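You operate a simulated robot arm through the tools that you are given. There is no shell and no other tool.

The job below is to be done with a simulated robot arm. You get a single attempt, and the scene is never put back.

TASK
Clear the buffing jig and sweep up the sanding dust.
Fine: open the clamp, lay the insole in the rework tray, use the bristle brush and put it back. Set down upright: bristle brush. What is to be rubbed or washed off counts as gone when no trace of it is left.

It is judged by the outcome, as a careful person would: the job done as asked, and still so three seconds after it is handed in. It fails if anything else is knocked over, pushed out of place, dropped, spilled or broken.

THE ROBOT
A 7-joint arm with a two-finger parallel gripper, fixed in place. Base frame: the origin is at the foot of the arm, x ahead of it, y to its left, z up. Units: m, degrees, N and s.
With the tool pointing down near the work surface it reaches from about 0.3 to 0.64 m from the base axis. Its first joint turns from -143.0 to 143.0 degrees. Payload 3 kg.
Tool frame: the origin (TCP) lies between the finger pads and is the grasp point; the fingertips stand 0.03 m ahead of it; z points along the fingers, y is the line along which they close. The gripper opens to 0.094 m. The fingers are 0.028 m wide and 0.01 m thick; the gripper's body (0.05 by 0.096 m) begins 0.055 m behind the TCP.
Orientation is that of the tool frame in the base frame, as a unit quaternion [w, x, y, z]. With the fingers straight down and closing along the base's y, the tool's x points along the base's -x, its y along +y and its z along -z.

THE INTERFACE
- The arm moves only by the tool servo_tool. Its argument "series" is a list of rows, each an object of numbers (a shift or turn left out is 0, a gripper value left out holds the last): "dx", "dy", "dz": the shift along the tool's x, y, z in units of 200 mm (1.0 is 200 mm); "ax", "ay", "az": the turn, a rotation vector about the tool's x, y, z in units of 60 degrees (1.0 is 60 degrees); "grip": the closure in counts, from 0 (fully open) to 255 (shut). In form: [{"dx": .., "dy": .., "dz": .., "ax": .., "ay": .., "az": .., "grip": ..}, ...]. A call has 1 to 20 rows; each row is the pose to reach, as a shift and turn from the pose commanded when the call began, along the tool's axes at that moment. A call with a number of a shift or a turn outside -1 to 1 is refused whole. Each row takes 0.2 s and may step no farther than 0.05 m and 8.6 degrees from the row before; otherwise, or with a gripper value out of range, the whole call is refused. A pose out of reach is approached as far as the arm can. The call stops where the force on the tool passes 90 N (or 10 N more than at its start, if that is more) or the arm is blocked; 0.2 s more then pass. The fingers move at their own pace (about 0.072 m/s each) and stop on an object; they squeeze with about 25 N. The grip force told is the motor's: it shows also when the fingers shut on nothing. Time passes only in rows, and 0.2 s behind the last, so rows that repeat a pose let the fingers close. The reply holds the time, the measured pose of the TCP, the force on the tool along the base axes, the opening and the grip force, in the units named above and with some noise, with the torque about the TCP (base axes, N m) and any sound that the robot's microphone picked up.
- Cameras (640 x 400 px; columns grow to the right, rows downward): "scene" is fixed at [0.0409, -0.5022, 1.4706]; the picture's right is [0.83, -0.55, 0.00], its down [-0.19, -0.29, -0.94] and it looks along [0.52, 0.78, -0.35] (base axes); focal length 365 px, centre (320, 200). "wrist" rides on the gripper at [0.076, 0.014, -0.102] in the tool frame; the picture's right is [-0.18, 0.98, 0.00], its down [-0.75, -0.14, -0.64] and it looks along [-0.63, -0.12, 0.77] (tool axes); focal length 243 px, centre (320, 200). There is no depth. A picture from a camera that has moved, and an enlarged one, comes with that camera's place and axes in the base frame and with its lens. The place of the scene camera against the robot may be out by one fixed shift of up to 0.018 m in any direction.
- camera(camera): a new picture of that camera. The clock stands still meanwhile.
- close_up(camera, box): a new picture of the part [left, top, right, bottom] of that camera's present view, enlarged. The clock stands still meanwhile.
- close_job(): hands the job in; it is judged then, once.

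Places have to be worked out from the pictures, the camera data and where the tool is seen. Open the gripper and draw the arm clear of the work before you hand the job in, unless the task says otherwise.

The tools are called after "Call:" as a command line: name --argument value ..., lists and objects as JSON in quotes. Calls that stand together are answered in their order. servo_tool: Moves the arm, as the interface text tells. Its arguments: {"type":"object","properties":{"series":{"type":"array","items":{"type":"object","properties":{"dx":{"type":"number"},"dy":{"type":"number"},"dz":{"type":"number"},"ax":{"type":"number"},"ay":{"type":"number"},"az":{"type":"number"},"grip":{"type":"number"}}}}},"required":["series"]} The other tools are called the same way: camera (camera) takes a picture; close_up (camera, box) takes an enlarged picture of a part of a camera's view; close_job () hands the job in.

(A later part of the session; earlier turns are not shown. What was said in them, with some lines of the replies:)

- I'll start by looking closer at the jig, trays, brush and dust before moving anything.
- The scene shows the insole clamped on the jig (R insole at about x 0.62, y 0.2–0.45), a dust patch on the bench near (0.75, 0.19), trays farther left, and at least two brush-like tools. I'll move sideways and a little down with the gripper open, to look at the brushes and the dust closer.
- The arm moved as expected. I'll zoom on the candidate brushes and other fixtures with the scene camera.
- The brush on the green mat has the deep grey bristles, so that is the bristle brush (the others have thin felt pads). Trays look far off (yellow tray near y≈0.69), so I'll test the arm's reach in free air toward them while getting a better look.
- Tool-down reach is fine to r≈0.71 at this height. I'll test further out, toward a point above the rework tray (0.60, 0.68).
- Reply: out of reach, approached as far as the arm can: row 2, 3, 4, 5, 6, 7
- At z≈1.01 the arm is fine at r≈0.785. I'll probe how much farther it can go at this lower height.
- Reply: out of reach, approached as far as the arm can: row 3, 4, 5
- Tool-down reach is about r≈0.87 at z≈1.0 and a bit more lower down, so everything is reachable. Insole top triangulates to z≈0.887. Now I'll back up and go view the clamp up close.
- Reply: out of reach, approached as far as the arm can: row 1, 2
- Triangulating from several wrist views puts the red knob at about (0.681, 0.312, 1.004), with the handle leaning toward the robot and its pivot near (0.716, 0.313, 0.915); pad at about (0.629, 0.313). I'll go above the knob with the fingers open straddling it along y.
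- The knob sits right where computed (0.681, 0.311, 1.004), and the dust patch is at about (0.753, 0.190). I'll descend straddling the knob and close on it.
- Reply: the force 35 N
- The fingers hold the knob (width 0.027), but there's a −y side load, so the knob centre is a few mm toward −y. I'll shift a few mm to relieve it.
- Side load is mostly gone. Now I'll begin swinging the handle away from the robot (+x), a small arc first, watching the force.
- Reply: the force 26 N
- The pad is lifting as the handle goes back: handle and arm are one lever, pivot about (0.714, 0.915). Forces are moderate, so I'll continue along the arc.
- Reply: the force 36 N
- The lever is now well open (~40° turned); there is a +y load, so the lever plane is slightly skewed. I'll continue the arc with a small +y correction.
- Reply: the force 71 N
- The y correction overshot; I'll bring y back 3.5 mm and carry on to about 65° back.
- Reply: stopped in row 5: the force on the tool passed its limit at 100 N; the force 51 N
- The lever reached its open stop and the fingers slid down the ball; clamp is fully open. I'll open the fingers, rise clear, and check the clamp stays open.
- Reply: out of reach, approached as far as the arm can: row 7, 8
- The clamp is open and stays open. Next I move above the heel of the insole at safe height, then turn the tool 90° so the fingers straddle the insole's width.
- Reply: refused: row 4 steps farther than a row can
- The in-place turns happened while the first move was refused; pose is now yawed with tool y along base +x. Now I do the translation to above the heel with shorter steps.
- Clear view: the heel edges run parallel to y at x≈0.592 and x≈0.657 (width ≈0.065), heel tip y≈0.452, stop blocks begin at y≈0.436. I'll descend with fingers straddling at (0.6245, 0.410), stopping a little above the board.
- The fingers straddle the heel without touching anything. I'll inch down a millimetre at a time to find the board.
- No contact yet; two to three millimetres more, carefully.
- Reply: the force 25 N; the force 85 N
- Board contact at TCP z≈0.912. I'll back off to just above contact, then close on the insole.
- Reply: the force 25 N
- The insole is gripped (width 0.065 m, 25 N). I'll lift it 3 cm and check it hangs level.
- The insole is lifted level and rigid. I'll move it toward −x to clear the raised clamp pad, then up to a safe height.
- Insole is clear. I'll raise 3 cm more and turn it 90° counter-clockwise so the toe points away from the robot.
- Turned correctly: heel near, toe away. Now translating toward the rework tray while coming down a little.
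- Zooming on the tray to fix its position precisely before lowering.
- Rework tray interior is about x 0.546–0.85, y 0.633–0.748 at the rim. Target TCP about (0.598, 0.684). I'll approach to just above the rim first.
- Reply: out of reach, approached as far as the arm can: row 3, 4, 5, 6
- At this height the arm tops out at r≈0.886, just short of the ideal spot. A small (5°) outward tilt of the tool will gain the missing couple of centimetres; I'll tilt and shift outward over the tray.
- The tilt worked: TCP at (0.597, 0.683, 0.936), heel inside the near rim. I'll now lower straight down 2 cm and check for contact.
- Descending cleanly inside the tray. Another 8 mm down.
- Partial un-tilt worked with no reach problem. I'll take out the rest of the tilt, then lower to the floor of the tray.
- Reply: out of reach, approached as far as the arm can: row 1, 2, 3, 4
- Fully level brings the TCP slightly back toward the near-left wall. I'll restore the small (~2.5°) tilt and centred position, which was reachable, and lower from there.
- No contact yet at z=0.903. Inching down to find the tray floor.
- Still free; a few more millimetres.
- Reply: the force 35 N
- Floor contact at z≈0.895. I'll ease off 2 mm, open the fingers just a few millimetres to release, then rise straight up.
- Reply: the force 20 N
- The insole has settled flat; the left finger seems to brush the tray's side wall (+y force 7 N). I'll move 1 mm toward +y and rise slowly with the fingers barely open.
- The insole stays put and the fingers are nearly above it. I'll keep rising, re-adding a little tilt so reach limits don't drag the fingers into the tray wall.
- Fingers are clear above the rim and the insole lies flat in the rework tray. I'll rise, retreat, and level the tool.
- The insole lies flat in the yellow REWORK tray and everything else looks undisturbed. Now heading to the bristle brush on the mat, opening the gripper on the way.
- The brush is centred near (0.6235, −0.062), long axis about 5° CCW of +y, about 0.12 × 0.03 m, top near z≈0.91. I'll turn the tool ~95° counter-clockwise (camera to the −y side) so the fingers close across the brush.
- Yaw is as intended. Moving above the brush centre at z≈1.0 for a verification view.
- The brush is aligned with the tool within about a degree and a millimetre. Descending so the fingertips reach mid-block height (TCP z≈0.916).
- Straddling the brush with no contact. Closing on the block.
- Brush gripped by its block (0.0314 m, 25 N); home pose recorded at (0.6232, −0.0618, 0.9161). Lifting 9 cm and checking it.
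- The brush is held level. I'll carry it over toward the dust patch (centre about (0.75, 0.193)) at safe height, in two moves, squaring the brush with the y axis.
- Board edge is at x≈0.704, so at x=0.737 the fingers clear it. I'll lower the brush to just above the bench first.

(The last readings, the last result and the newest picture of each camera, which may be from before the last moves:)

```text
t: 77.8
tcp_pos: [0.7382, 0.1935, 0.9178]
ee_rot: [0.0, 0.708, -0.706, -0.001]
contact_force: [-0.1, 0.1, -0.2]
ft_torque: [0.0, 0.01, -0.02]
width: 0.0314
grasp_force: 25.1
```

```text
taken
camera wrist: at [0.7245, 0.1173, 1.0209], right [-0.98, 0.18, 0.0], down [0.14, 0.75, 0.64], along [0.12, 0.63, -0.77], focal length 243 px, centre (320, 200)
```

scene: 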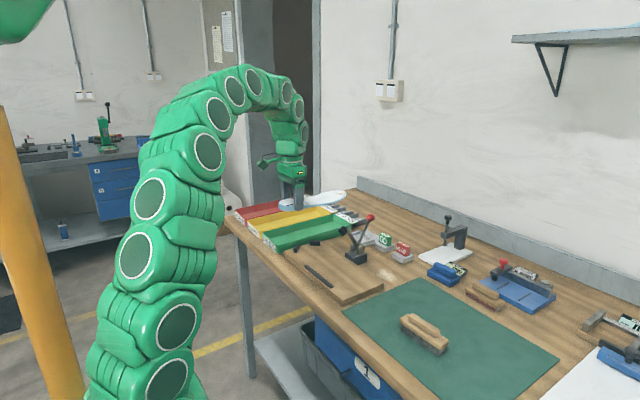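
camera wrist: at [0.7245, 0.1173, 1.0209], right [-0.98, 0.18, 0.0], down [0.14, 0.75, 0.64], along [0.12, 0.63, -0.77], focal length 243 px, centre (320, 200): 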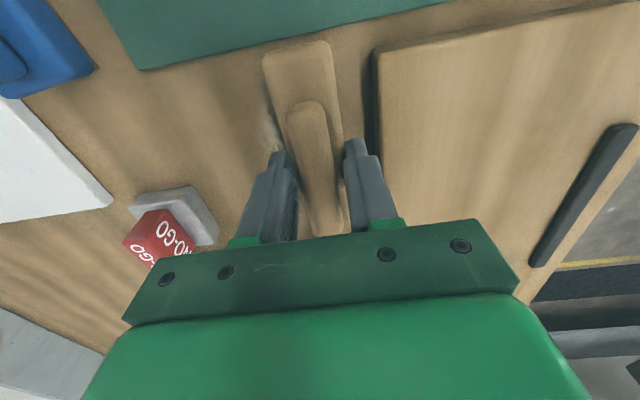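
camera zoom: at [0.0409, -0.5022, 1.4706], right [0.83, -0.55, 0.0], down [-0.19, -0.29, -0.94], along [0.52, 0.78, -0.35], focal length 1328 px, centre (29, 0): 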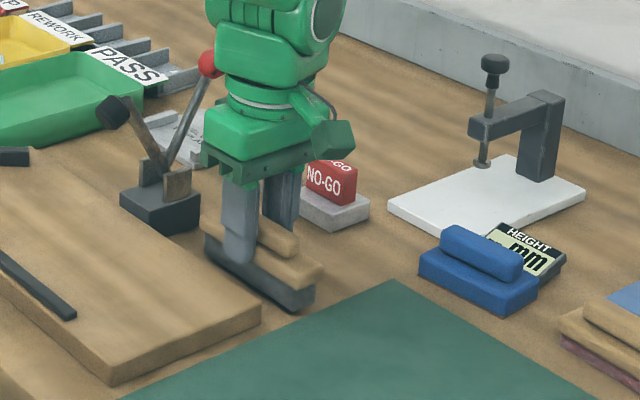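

Clear of the board edge with dust peeking out on the +x side. Inching down until the bristles press the bench.

Call:
servo_tool --series '[{"dz": 0.006}, {"dz": 0.012}, {"dz": 0.018}, {"dz": 0.018}]'

Call:
servo_tool --series '[{"dz": 0.005}, {"dz": 0.01}, {"dz": 0.01}]'

```text
t: 78.8
tcp_pos: [0.7371, 0.1931, 0.9147]
ee_rot: [0.0, 0.708, -0.707, -0.001]
contact_force: [0.6, -0.3, -0.4]
ft_torque: [-0.01, 0.01, 0.02]
width: 0.0314
grasp_force: 24.9
```

```text
t: 79.6
tcp_pos: [0.7378, 0.1937, 0.9134]
ee_rot: [-0.001, 0.708, -0.706, -0.001]
contact_force: [0.3, 0.0, -0.6]
ft_torque: [0.06, 0.03, 0.01]
width: 0.0313
grasp_force: 25.2
```

Not touching yet; continuing down in small steps.

Call:
servo_tool --series '[{"dz": 0.005}, {"dz": 0.01}, {"dz": 0.01}]'

Call:
servo_tool --series '[{"dz": 0.003}, {"dz": 0.006}, {"dz": 0.006}]'

```text
t: 80.4
tcp_pos: [0.7382, 0.1932, 0.9134]
ee_rot: [0.0, 0.708, -0.707, -0.001]
contact_force: [-4.0, -1.3, 20.1]
ft_torque: [0.0, 0.11, 0.02]
width: 0.0316
grasp_force: 25.0
```

```text
t: 81.2
tcp_pos: [0.7381, 0.1928, 0.9117]
ee_rot: [0.0, 0.708, -0.707, -0.001]
contact_force: [2.1, 2.1, 20.5]
ft_torque: [-0.05, -0.08, 0.0]
width: 0.0316
grasp_force: 25.3
```

Bristles press at ~20 N. Now a slow stroke outward (+x) to about 0.80 and a look.

Call:
servo_tool --series '[{"dy": -0.04}, {"dy": -0.08}, {"dy": -0.12}, {"dy": -0.16}, {"dy": -0.2}, {"dy": -0.24}, {"dy": -0.28}, {"dy": -0.31}, {"dy": -0.31}]'

Call:
close_up --camera "scene" --box '[330, 200, 470, 310]'

Call:
camera --camera "wrist"

```text
t: 83.2
tcp_pos: [0.8006, 0.1919, 0.9093]
ee_rot: [0.0, 0.708, -0.707, 0.0]
contact_force: [-0.3, 0.6, -0.6]
ft_torque: [-0.04, 0.06, 0.0]
width: 0.0313
grasp_force: 24.9
```

```text
3.64 times, centred on (400, 255) of scene
camera zoom: at [0.0409, -0.5022, 1.4706], right [0.83, -0.55, 0.0], down [-0.19, -0.29, -0.94], along [0.52, 0.78, -0.35], focal length 1328 px, centre (29, 0)
```

zoom: 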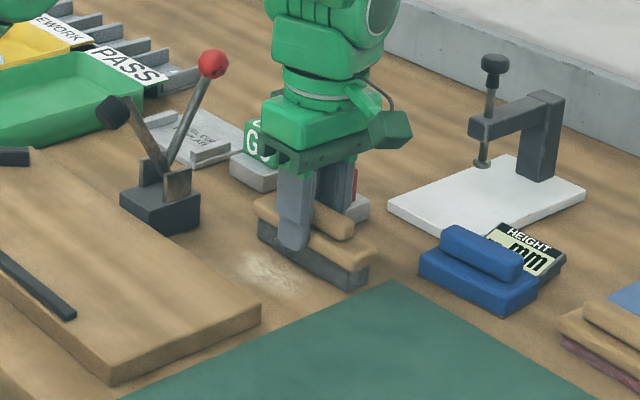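

```text
taken
camera wrist: at [0.7866, 0.1176, 1.0123], right [-0.98, 0.18, 0.0], down [0.14, 0.75, 0.64], along [0.12, 0.63, -0.77], focal length 243 px, centre (320, 200)
```

wrist: 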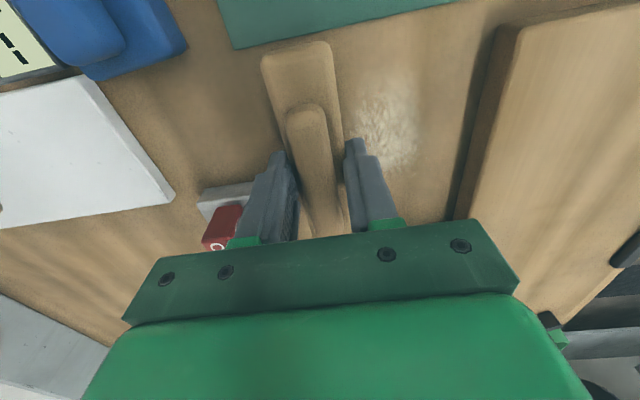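

The stroke thinned the dust a little, but the force has dropped to zero at this x, so the bristles are no longer pressing. Zooming in to see the dust and the brush in the grip.

Call:
close_up --camera "wrist" --box '[240, 30, 440, 200]'

Call:
close_up --camera "scene" --box '[370, 230, 430, 275]'

```text
2.35 times, centred on (340, 115) of wrist
camera zoom: at [0.7866, 0.1176, 1.0123], right [-0.98, 0.18, 0.0], down [0.14, 0.75, 0.64], along [0.12, 0.63, -0.77], focal length 571 px, centre (273, 400)
```

zoom: 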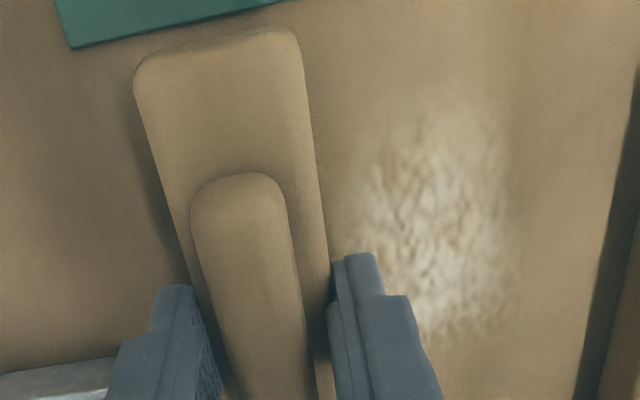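

```text
8.89 times, centred on (400, 252) of scene
camera zoom: at [0.0409, -0.5022, 1.4706], right [0.83, -0.55, 0.0], down [-0.19, -0.29, -0.94], along [0.52, 0.78, -0.35], focal length 3246 px, centre (-391, -267)
```

zoom: 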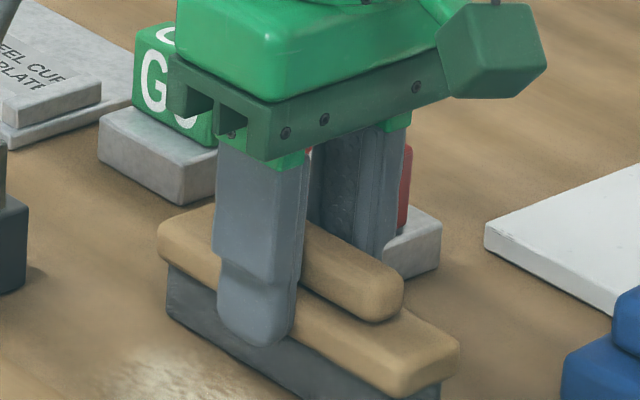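

Dust spans about x 0.732–0.778, y 0.159–0.232, within the brush's length. I'll re-establish contact here by inching down.

Call:
servo_tool --series '[{"dz": 0.005}, {"dz": 0.01}, {"dz": 0.01}]'

Call:
servo_tool --series '[{"dz": 0.005}, {"dz": 0.01}, {"dz": 0.01}]'

```text
t: 84.0
tcp_pos: [0.8002, 0.1935, 0.909]
ee_rot: [-0.001, 0.708, -0.706, 0.0]
contact_force: [-2.5, -1.9, 20.5]
ft_torque: [-0.03, 0.06, 0.01]
width: 0.0315
grasp_force: 25.0
```

```text
t: 84.8
tcp_pos: [0.8009, 0.1927, 0.9066]
ee_rot: [-0.001, 0.708, -0.706, 0.0]
contact_force: [3.8, 4.1, 18.4]
ft_torque: [0.09, -0.08, -0.02]
width: 0.0309
grasp_force: 24.8
```

The ~20 N cap shows the brush slides up slightly in the grip at that load, so I'll work with lighter pressure. Stroking back (−x) over the patch now and returning.

Call:
servo_tool --series '[{"dy": 0.04}, {"dy": 0.08}, {"dy": 0.12}, {"dy": 0.16}, {"dy": 0.2}, {"dy": 0.24}, {"dy": 0.28}, {"dy": 0.31}, {"dy": 0.31}]'

Call:
servo_tool --series '[{"dz": 0.004}, {"dy": -0.04, "dz": 0.004}, {"dy": -0.08, "dz": 0.004}, {"dy": -0.12, "dz": 0.004}, {"dy": -0.16, "dz": 0.004}, {"dy": -0.2, "dz": 0.004}, {"dy": -0.24, "dz": 0.004}, {"dy": -0.28, "dz": 0.004}, {"dy": -0.31, "dz": 0.004}, {"dy": -0.31, "dz": 0.004}]'

Call:
close_up --camera "wrist" --box '[240, 30, 440, 200]'

Call:
close_up --camera "scene" --box '[330, 200, 470, 310]'

```text
t: 86.8
tcp_pos: [0.7377, 0.194, 0.9058]
ee_rot: [0.0, 0.708, -0.706, -0.001]
contact_force: [2.3, -1.0, 4.1]
ft_torque: [-0.02, -0.07, 0.02]
width: 0.0315
grasp_force: 24.8
```

```text
t: 89.0
tcp_pos: [0.7997, 0.1932, 0.9055]
ee_rot: [0.0, 0.708, -0.706, -0.001]
contact_force: [0.6, 0.6, 1.4]
ft_torque: [0.01, -0.06, 0.04]
width: 0.0315
grasp_force: 25.1
```

```text
2.35 times, centred on (340, 115) of wrist
camera zoom: at [0.7866, 0.1175, 1.0073], right [-0.98, 0.18, 0.0], down [0.14, 0.75, 0.64], along [0.12, 0.63, -0.77], focal length 571 px, centre (273, 400)
```

zoom: 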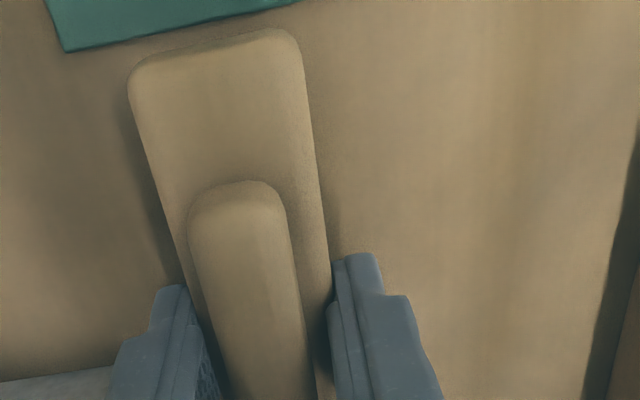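

```text
3.64 times, centred on (400, 255) of scene
camera zoom: at [0.0409, -0.5022, 1.4706], right [0.83, -0.55, 0.0], down [-0.19, -0.29, -0.94], along [0.52, 0.78, -0.35], focal length 1328 px, centre (29, 0)
```

zoom: 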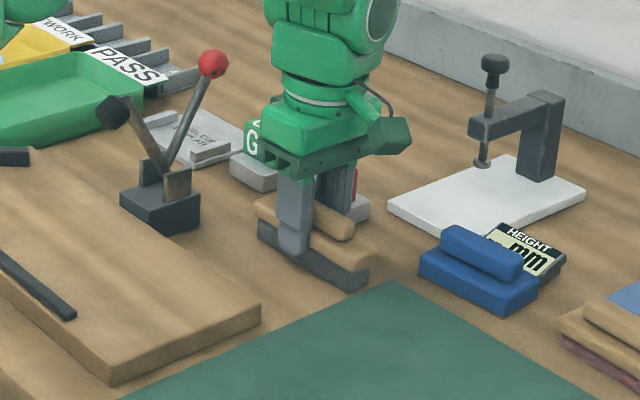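

The patch looks gone. I'll lift the brush straight up and inspect the bench for any trace.

Call:
servo_tool --series '[{"dz": -0.05}, {"dz": -0.12}, {"dz": -0.22}, {"dz": -0.32}, {"dz": -0.42}, {"dz": -0.5}, {"dz": -0.5}]'

Call:
close_up --camera "scene" --box '[360, 230, 440, 290]'

Call:
camera --camera "wrist"

Call:
close_up --camera "wrist" --box '[300, 20, 480, 170]'

```text
t: 90.6
tcp_pos: [0.7998, 0.1921, 1.0056]
ee_rot: [0.0, 0.708, -0.706, -0.002]
contact_force: [0.3, 0.2, -0.6]
ft_torque: [0.02, 0.01, 0.01]
width: 0.0313
grasp_force: 25.1
```

```text
6.67 times, centred on (400, 260) of scene
camera zoom: at [0.0409, -0.5022, 1.4706], right [0.83, -0.55, 0.0], down [-0.19, -0.29, -0.94], along [0.52, 0.78, -0.35], focal length 2435 px, centre (-213, -200)
```

zoom: 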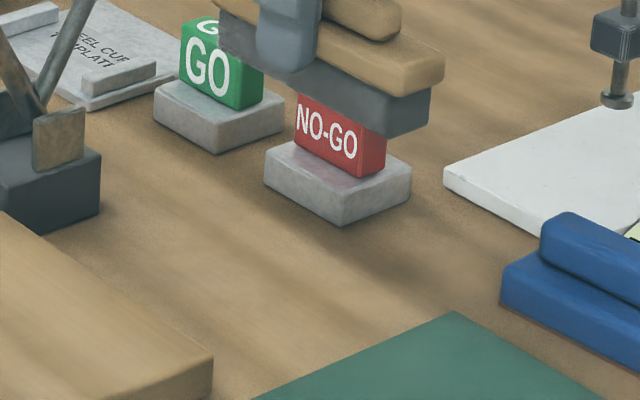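

```text
taken
camera wrist: at [0.7865, 0.1177, 1.1075], right [-0.98, 0.18, 0.0], down [0.14, 0.75, 0.64], along [0.12, 0.63, -0.77], focal length 243 px, centre (320, 200)
```

wrist: 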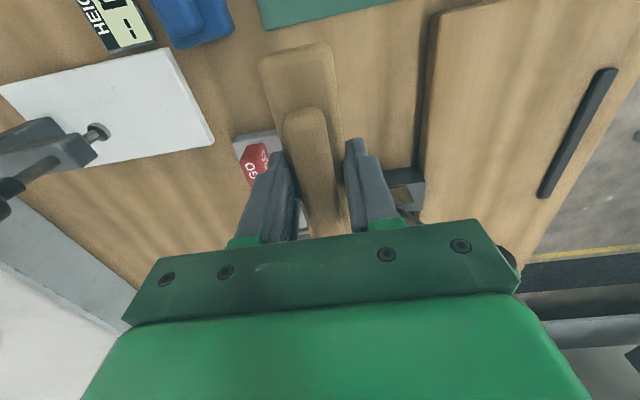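

```text
2.67 times, centred on (390, 95) of wrist
camera zoom: at [0.7865, 0.1177, 1.1075], right [-0.98, 0.18, 0.0], down [0.14, 0.75, 0.64], along [0.12, 0.63, -0.77], focal length 647 px, centre (133, 480)
```

zoom: 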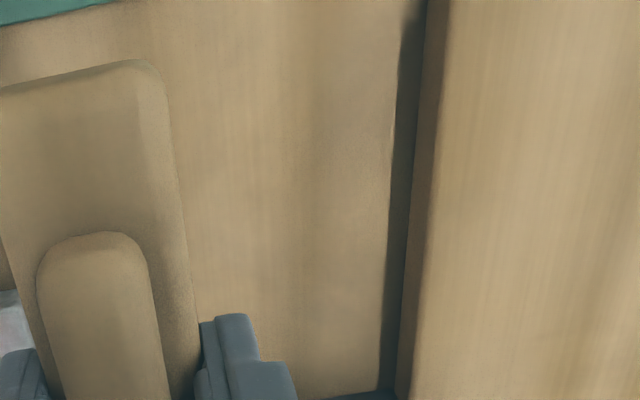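

No trace of dust remains. Now I carry the brush back to its spot on the mat at safe height, turning it back to its original angle.

Call:
servo_tool --series '[{"dx": 0.14, "dy": 0.1}, {"dx": 0.28, "dy": 0.2}, {"dx": 0.42, "dy": 0.3}, {"dx": 0.56, "dy": 0.4}, {"dx": 0.7, "dy": 0.5}, {"dx": 0.7, "dy": 0.5}]'

Call:
servo_tool --series '[{"dx": 0.14, "dy": 0.1, "az": -0.02}, {"dx": 0.28, "dy": 0.2, "az": -0.04}, {"dx": 0.42, "dy": 0.3, "az": -0.06}, {"dx": 0.57, "dy": 0.384, "az": -0.08}, {"dx": 0.57, "dy": 0.384, "az": -0.08}]'

Call:
camera --camera "wrist"

Call:
camera --camera "scene"

```text
t: 92.0
tcp_pos: [0.6994, 0.0525, 1.0059]
ee_rot: [0.0, 0.708, -0.706, -0.002]
contact_force: [0.0, 0.6, -1.9]
ft_torque: [-0.01, 0.0, 0.0]
width: 0.0313
grasp_force: 24.7
```

```text
t: 93.2
tcp_pos: [0.6238, -0.0614, 1.0063]
ee_rot: [0.0, 0.737, -0.676, -0.002]
contact_force: [-0.2, 0.5, -0.5]
ft_torque: [-0.03, 0.03, 0.0]
width: 0.0314
grasp_force: 25.3
```

```text
taken
camera wrist: at [0.6163, -0.1375, 1.1073], right [-1.0, 0.1, 0.0], down [0.08, 0.76, 0.64], along [0.06, 0.64, -0.77], focal length 243 px, centre (320, 200)
```

wrist: 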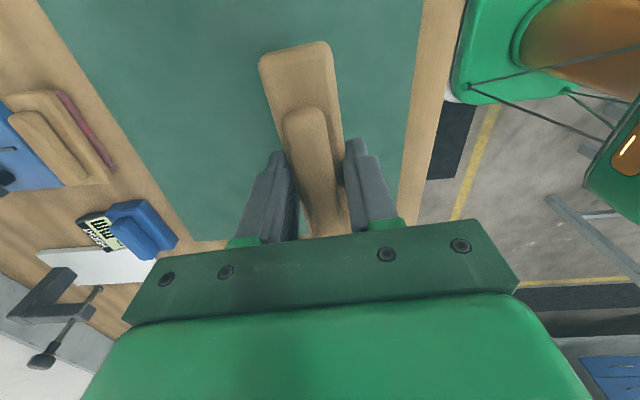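

```text
taken
```

scene: 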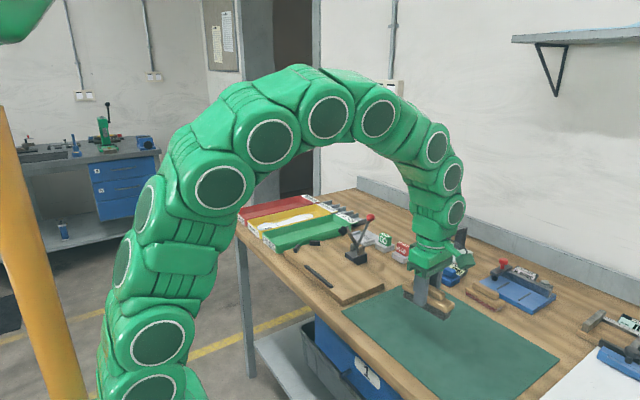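

Directly over its home spot with the original angle. Lowering to just above the mat, then inching to contact.

Call:
servo_tool --series '[{"dz": 0.12}, {"dz": 0.24}, {"dz": 0.34}, {"dz": 0.41}, {"dz": 0.455}, {"dz": 0.455}]'

Call:
servo_tool --series '[{"dz": 0.005}, {"dz": 0.01}, {"dz": 0.015}, {"dz": 0.015}]'

```text
t: 94.6
tcp_pos: [0.6243, -0.0613, 0.9134]
ee_rot: [0.0, 0.737, -0.676, -0.001]
contact_force: [0.2, 0.7, -0.8]
ft_torque: [-0.02, 0.02, 0.03]
width: 0.0312
grasp_force: 25.2
```

```text
t: 95.6
tcp_pos: [0.624, -0.0602, 0.9114]
ee_rot: [0.0, 0.737, -0.676, -0.002]
contact_force: [-0.9, 0.2, -0.7]
ft_torque: [-0.02, 0.0, -0.01]
width: 0.0311
grasp_force: 25.4
```

No contact yet; continuing in millimetre steps.

Call:
servo_tool --series '[{"dz": 0.005}, {"dz": 0.01}, {"dz": 0.01}]'

Call:
servo_tool --series '[{"dz": 0.004}, {"dz": 0.008}, {"dz": 0.008}]'

```text
t: 96.4
tcp_pos: [0.6234, -0.0617, 0.909]
ee_rot: [0.0, 0.736, -0.677, -0.001]
contact_force: [0.7, -0.6, -0.7]
ft_torque: [-0.01, -0.01, 0.03]
width: 0.0315
grasp_force: 24.9
```

```text
t: 97.2
tcp_pos: [0.6239, -0.0603, 0.9087]
ee_rot: [0.0, 0.737, -0.676, 0.0]
contact_force: [-4.1, 4.2, 18.6]
ft_torque: [0.1, 0.1, -0.05]
width: 0.031
grasp_force: 24.6
```

Bristles are on the mat. I'll ease off a millimetre, open the fingers and check before rising.

Call:
servo_tool --series '[{"dz": -0.005}, {"dz": -0.005, "grip": 220}, {"dz": -0.005, "grip": 150}, {"dz": -0.005, "grip": 100}, {"dz": -0.005, "grip": 50}, {"dz": -0.005, "grip": 0}, {"dz": -0.005, "grip": 0}]'

Call:
camera --camera "wrist"

Call:
close_up --camera "scene" --box '[370, 260, 490, 370]'

```text
t: 98.8
tcp_pos: [0.6241, -0.0624, 0.9091]
ee_rot: [-0.001, 0.737, -0.676, -0.001]
contact_force: [0.5, -0.3, -0.1]
ft_torque: [0.01, -0.01, 0.01]
width: 0.0939
grasp_force: 0.0
```

```text
taken
camera wrist: at [0.6168, -0.1376, 1.0106], right [-1.0, 0.1, 0.0], down [0.08, 0.76, 0.64], along [0.06, 0.64, -0.77], focal length 243 px, centre (320, 200)
```

wrist: 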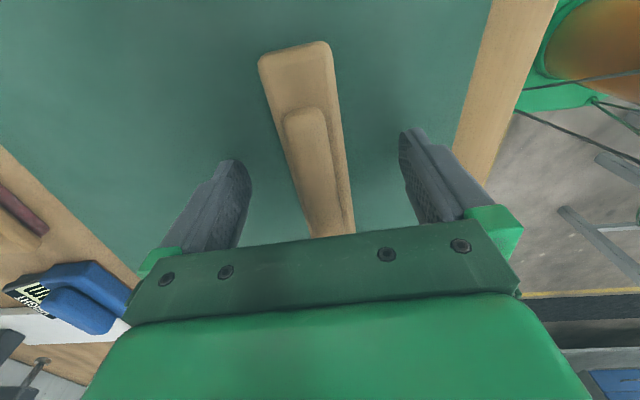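

```text
3.64 times, centred on (430, 315) of scene
camera zoom: at [0.0409, -0.5022, 1.4706], right [0.83, -0.55, 0.0], down [-0.19, -0.29, -0.94], along [0.52, 0.78, -0.35], focal length 1328 px, centre (-80, -218)
```

zoom: 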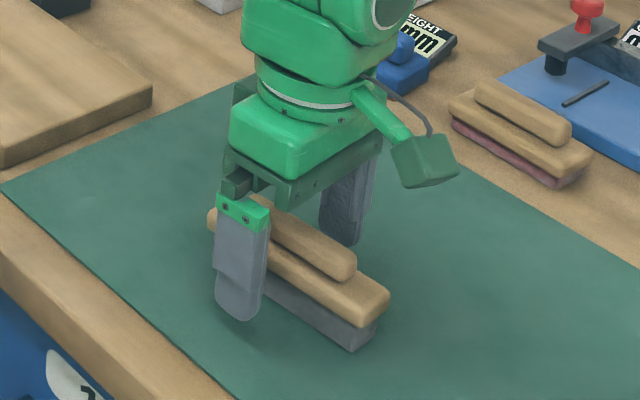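

The brush stands upright exactly where it was. Rising straight up and drawing back clear of the work.

Call:
servo_tool --series '[{"dz": -0.08}, {"dz": -0.2}, {"dz": -0.4}, {"dz": -0.6}, {"dz": -0.8}, {"dz": -0.95}, {"dz": -0.95, "dy": 0.2}, {"dz": -0.95, "dy": 0.4}, {"dz": -0.95, "dy": 0.6}, {"dz": -0.95, "dy": 0.8}, {"dz": -0.95, "dy": 0.8}]'

Call:
camera --camera "scene"

Call:
close_up --camera "scene" --box '[220, 180, 420, 305]'

Call:
close_up --camera "scene" --box '[340, 200, 640, 388]'

```text
t: 101.2
tcp_pos: [0.4639, -0.0758, 1.1001]
ee_rot: [0.001, 0.737, -0.675, -0.001]
contact_force: [-0.5, 0.4, -0.1]
ft_torque: [0.02, -0.02, -0.01]
width: 0.0939
grasp_force: 0.0
```

```text
taken
```

scene: 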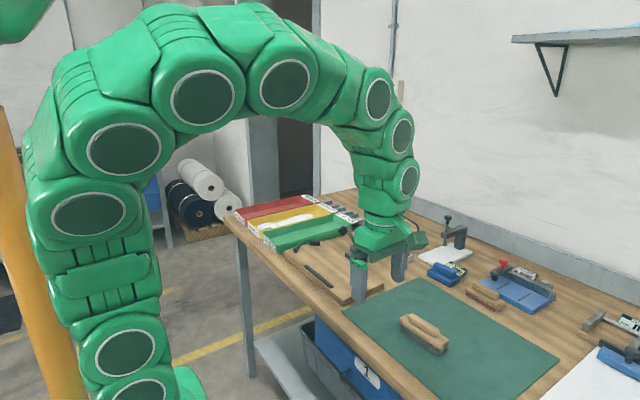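

```text
3.20 times, centred on (320, 242) of scene
camera zoom: at [0.0409, -0.5022, 1.4706], right [0.83, -0.55, 0.0], down [-0.19, -0.29, -0.94], along [0.52, 0.78, -0.35], focal length 1169 px, centre (320, 64)
```

zoom: 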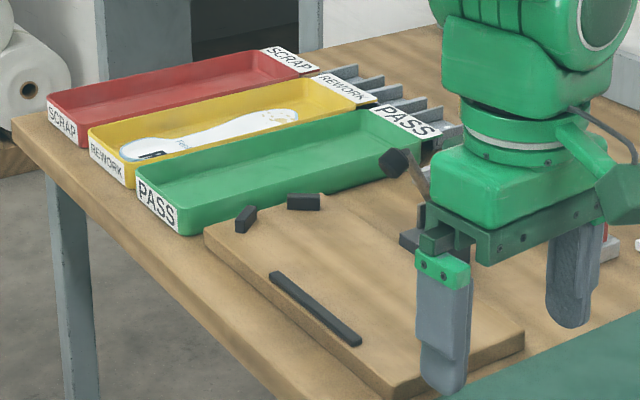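

```text
2.13 times, centred on (490, 294) of scene
camera zoom: at [0.0409, -0.5022, 1.4706], right [0.83, -0.55, 0.0], down [-0.19, -0.29, -0.94], along [0.52, 0.78, -0.35], focal length 777 px, centre (-42, 0)
```

zoom: 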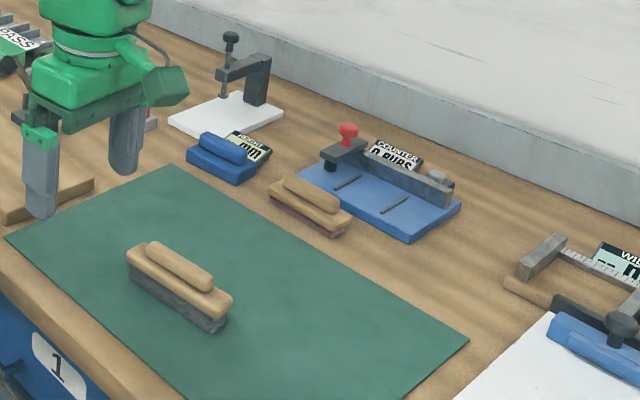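

Trays, brush and mat match the starting picture. I'll raise the arm to clear the view and make a last check of the dust area and clamp.

Call:
servo_tool --series '[{"dz": -0.2}, {"dz": -0.4}, {"dz": -0.6}, {"dz": -0.8}, {"dz": -0.8, "az": 0.13}, {"dz": -0.8, "az": 0.26}, {"dz": -0.8, "az": 0.39}, {"dz": -0.8, "az": 0.52}, {"dz": -0.8, "az": 0.65}, {"dz": -0.8, "az": 0.78}, {"dz": -0.8, "az": 0.78}]'

Call:
camera --camera "wrist"

Call:
close_up --camera "scene" --box '[280, 190, 440, 300]'

```text
t: 103.6
tcp_pos: [0.4645, -0.0752, 1.2597]
ee_rot: [0.0, -0.407, 0.913, 0.002]
contact_force: [0.0, -0.2, -0.6]
ft_torque: [0.03, 0.04, -0.03]
width: 0.0943
grasp_force: 0.1
```

```text
taken
camera wrist: at [0.4039, -0.1217, 1.3612], right [-0.61, 0.79, 0.0], down [0.61, 0.46, 0.64], along [0.51, 0.39, -0.77], focal length 243 px, centre (320, 200)
```

wrist: 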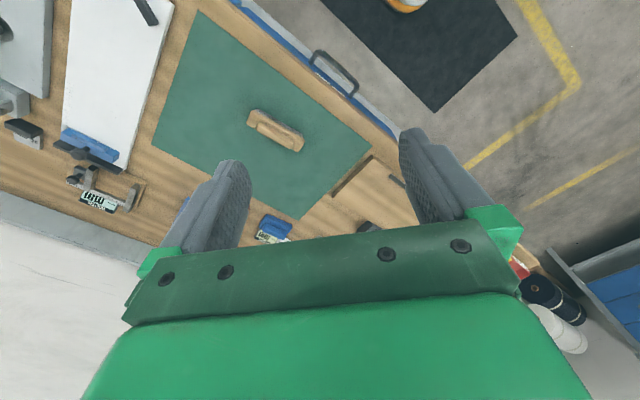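

```text
3.64 times, centred on (360, 245) of scene
camera zoom: at [0.0409, -0.5022, 1.4706], right [0.83, -0.55, 0.0], down [-0.19, -0.29, -0.94], along [0.52, 0.78, -0.35], focal length 1328 px, centre (174, 36)
```

zoom: 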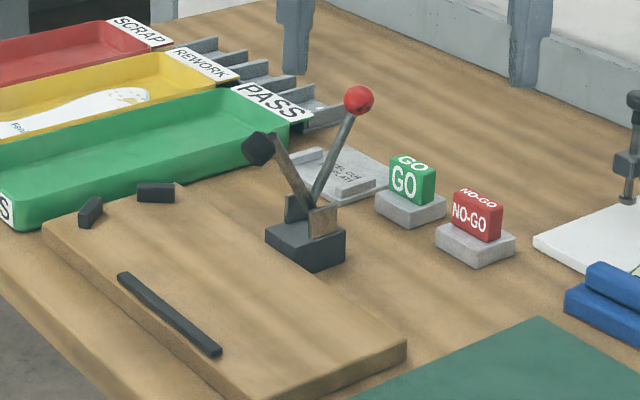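

Clamp open, jig empty, insole in the tray. One last enlarged look at the former dust spot for faint traces.

Call:
close_up --camera "scene" --box '[365, 250, 425, 292]'

Call:
close_up --camera "scene" --box '[230, 190, 350, 260]'

```text
9.52 times, centred on (395, 271) of scene
camera zoom: at [0.0409, -0.5022, 1.4706], right [0.83, -0.55, 0.0], down [-0.19, -0.29, -0.94], along [0.52, 0.78, -0.35], focal length 3478 px, centre (-394, -476)
```

zoom: 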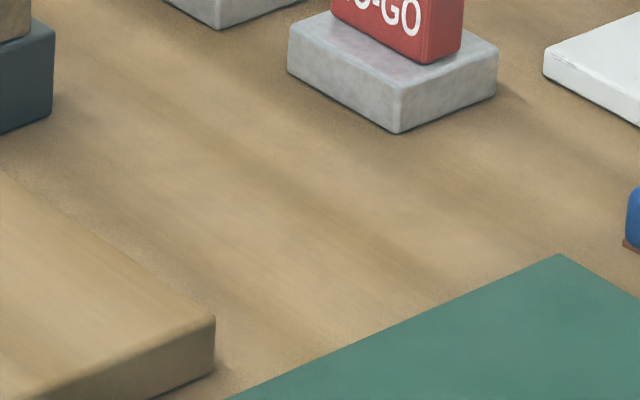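

```text
5.33 times, centred on (290, 225) of scene
camera zoom: at [0.0409, -0.5022, 1.4706], right [0.83, -0.55, 0.0], down [-0.19, -0.29, -0.94], along [0.52, 0.78, -0.35], focal length 1948 px, centre (480, 67)
```

zoom: 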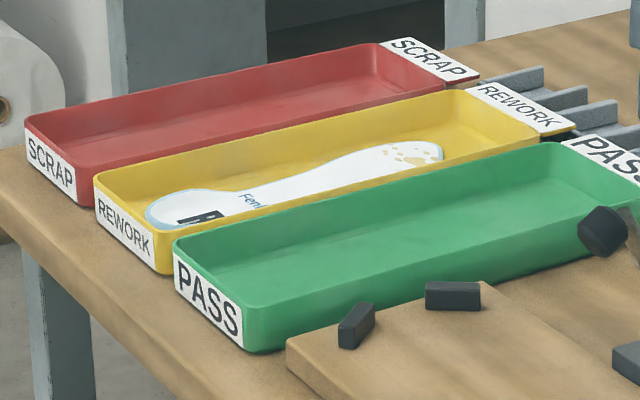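

Everything checks out: the clamp is open, the insole lies flat in the rework tray, no trace of dust is left, and the brush stands upright in its place. The gripper is open and the arm is clear, so I'm handing the job in.

Call:
close_job

```text
The job is handed in.
```

The job is done and handed in; I don't have the judge's result yet.

- **Clamp:** it is open at its stop and stayed open after I let go. The jig is empty.
- **Insole:** it lies flat in the yellow REWORK tray, heel toward the robot. The tan spots on its toe are still there; I took them as marks on the insole, not sanding dust.
- **Dust:** I swept the patch beside the jig with the bristle brush. The last close-up of the spot shows no trace.
- **Brush:** it is back upright on the green mat, in its original spot and at its original angle.

Nothing else looks knocked over or out of place in the final pictures. While releasing the insole, one finger touched the wall of the rework tray, but the tray did not visibly move. I handed in with the gripper open and the arm raised clear of the bench.
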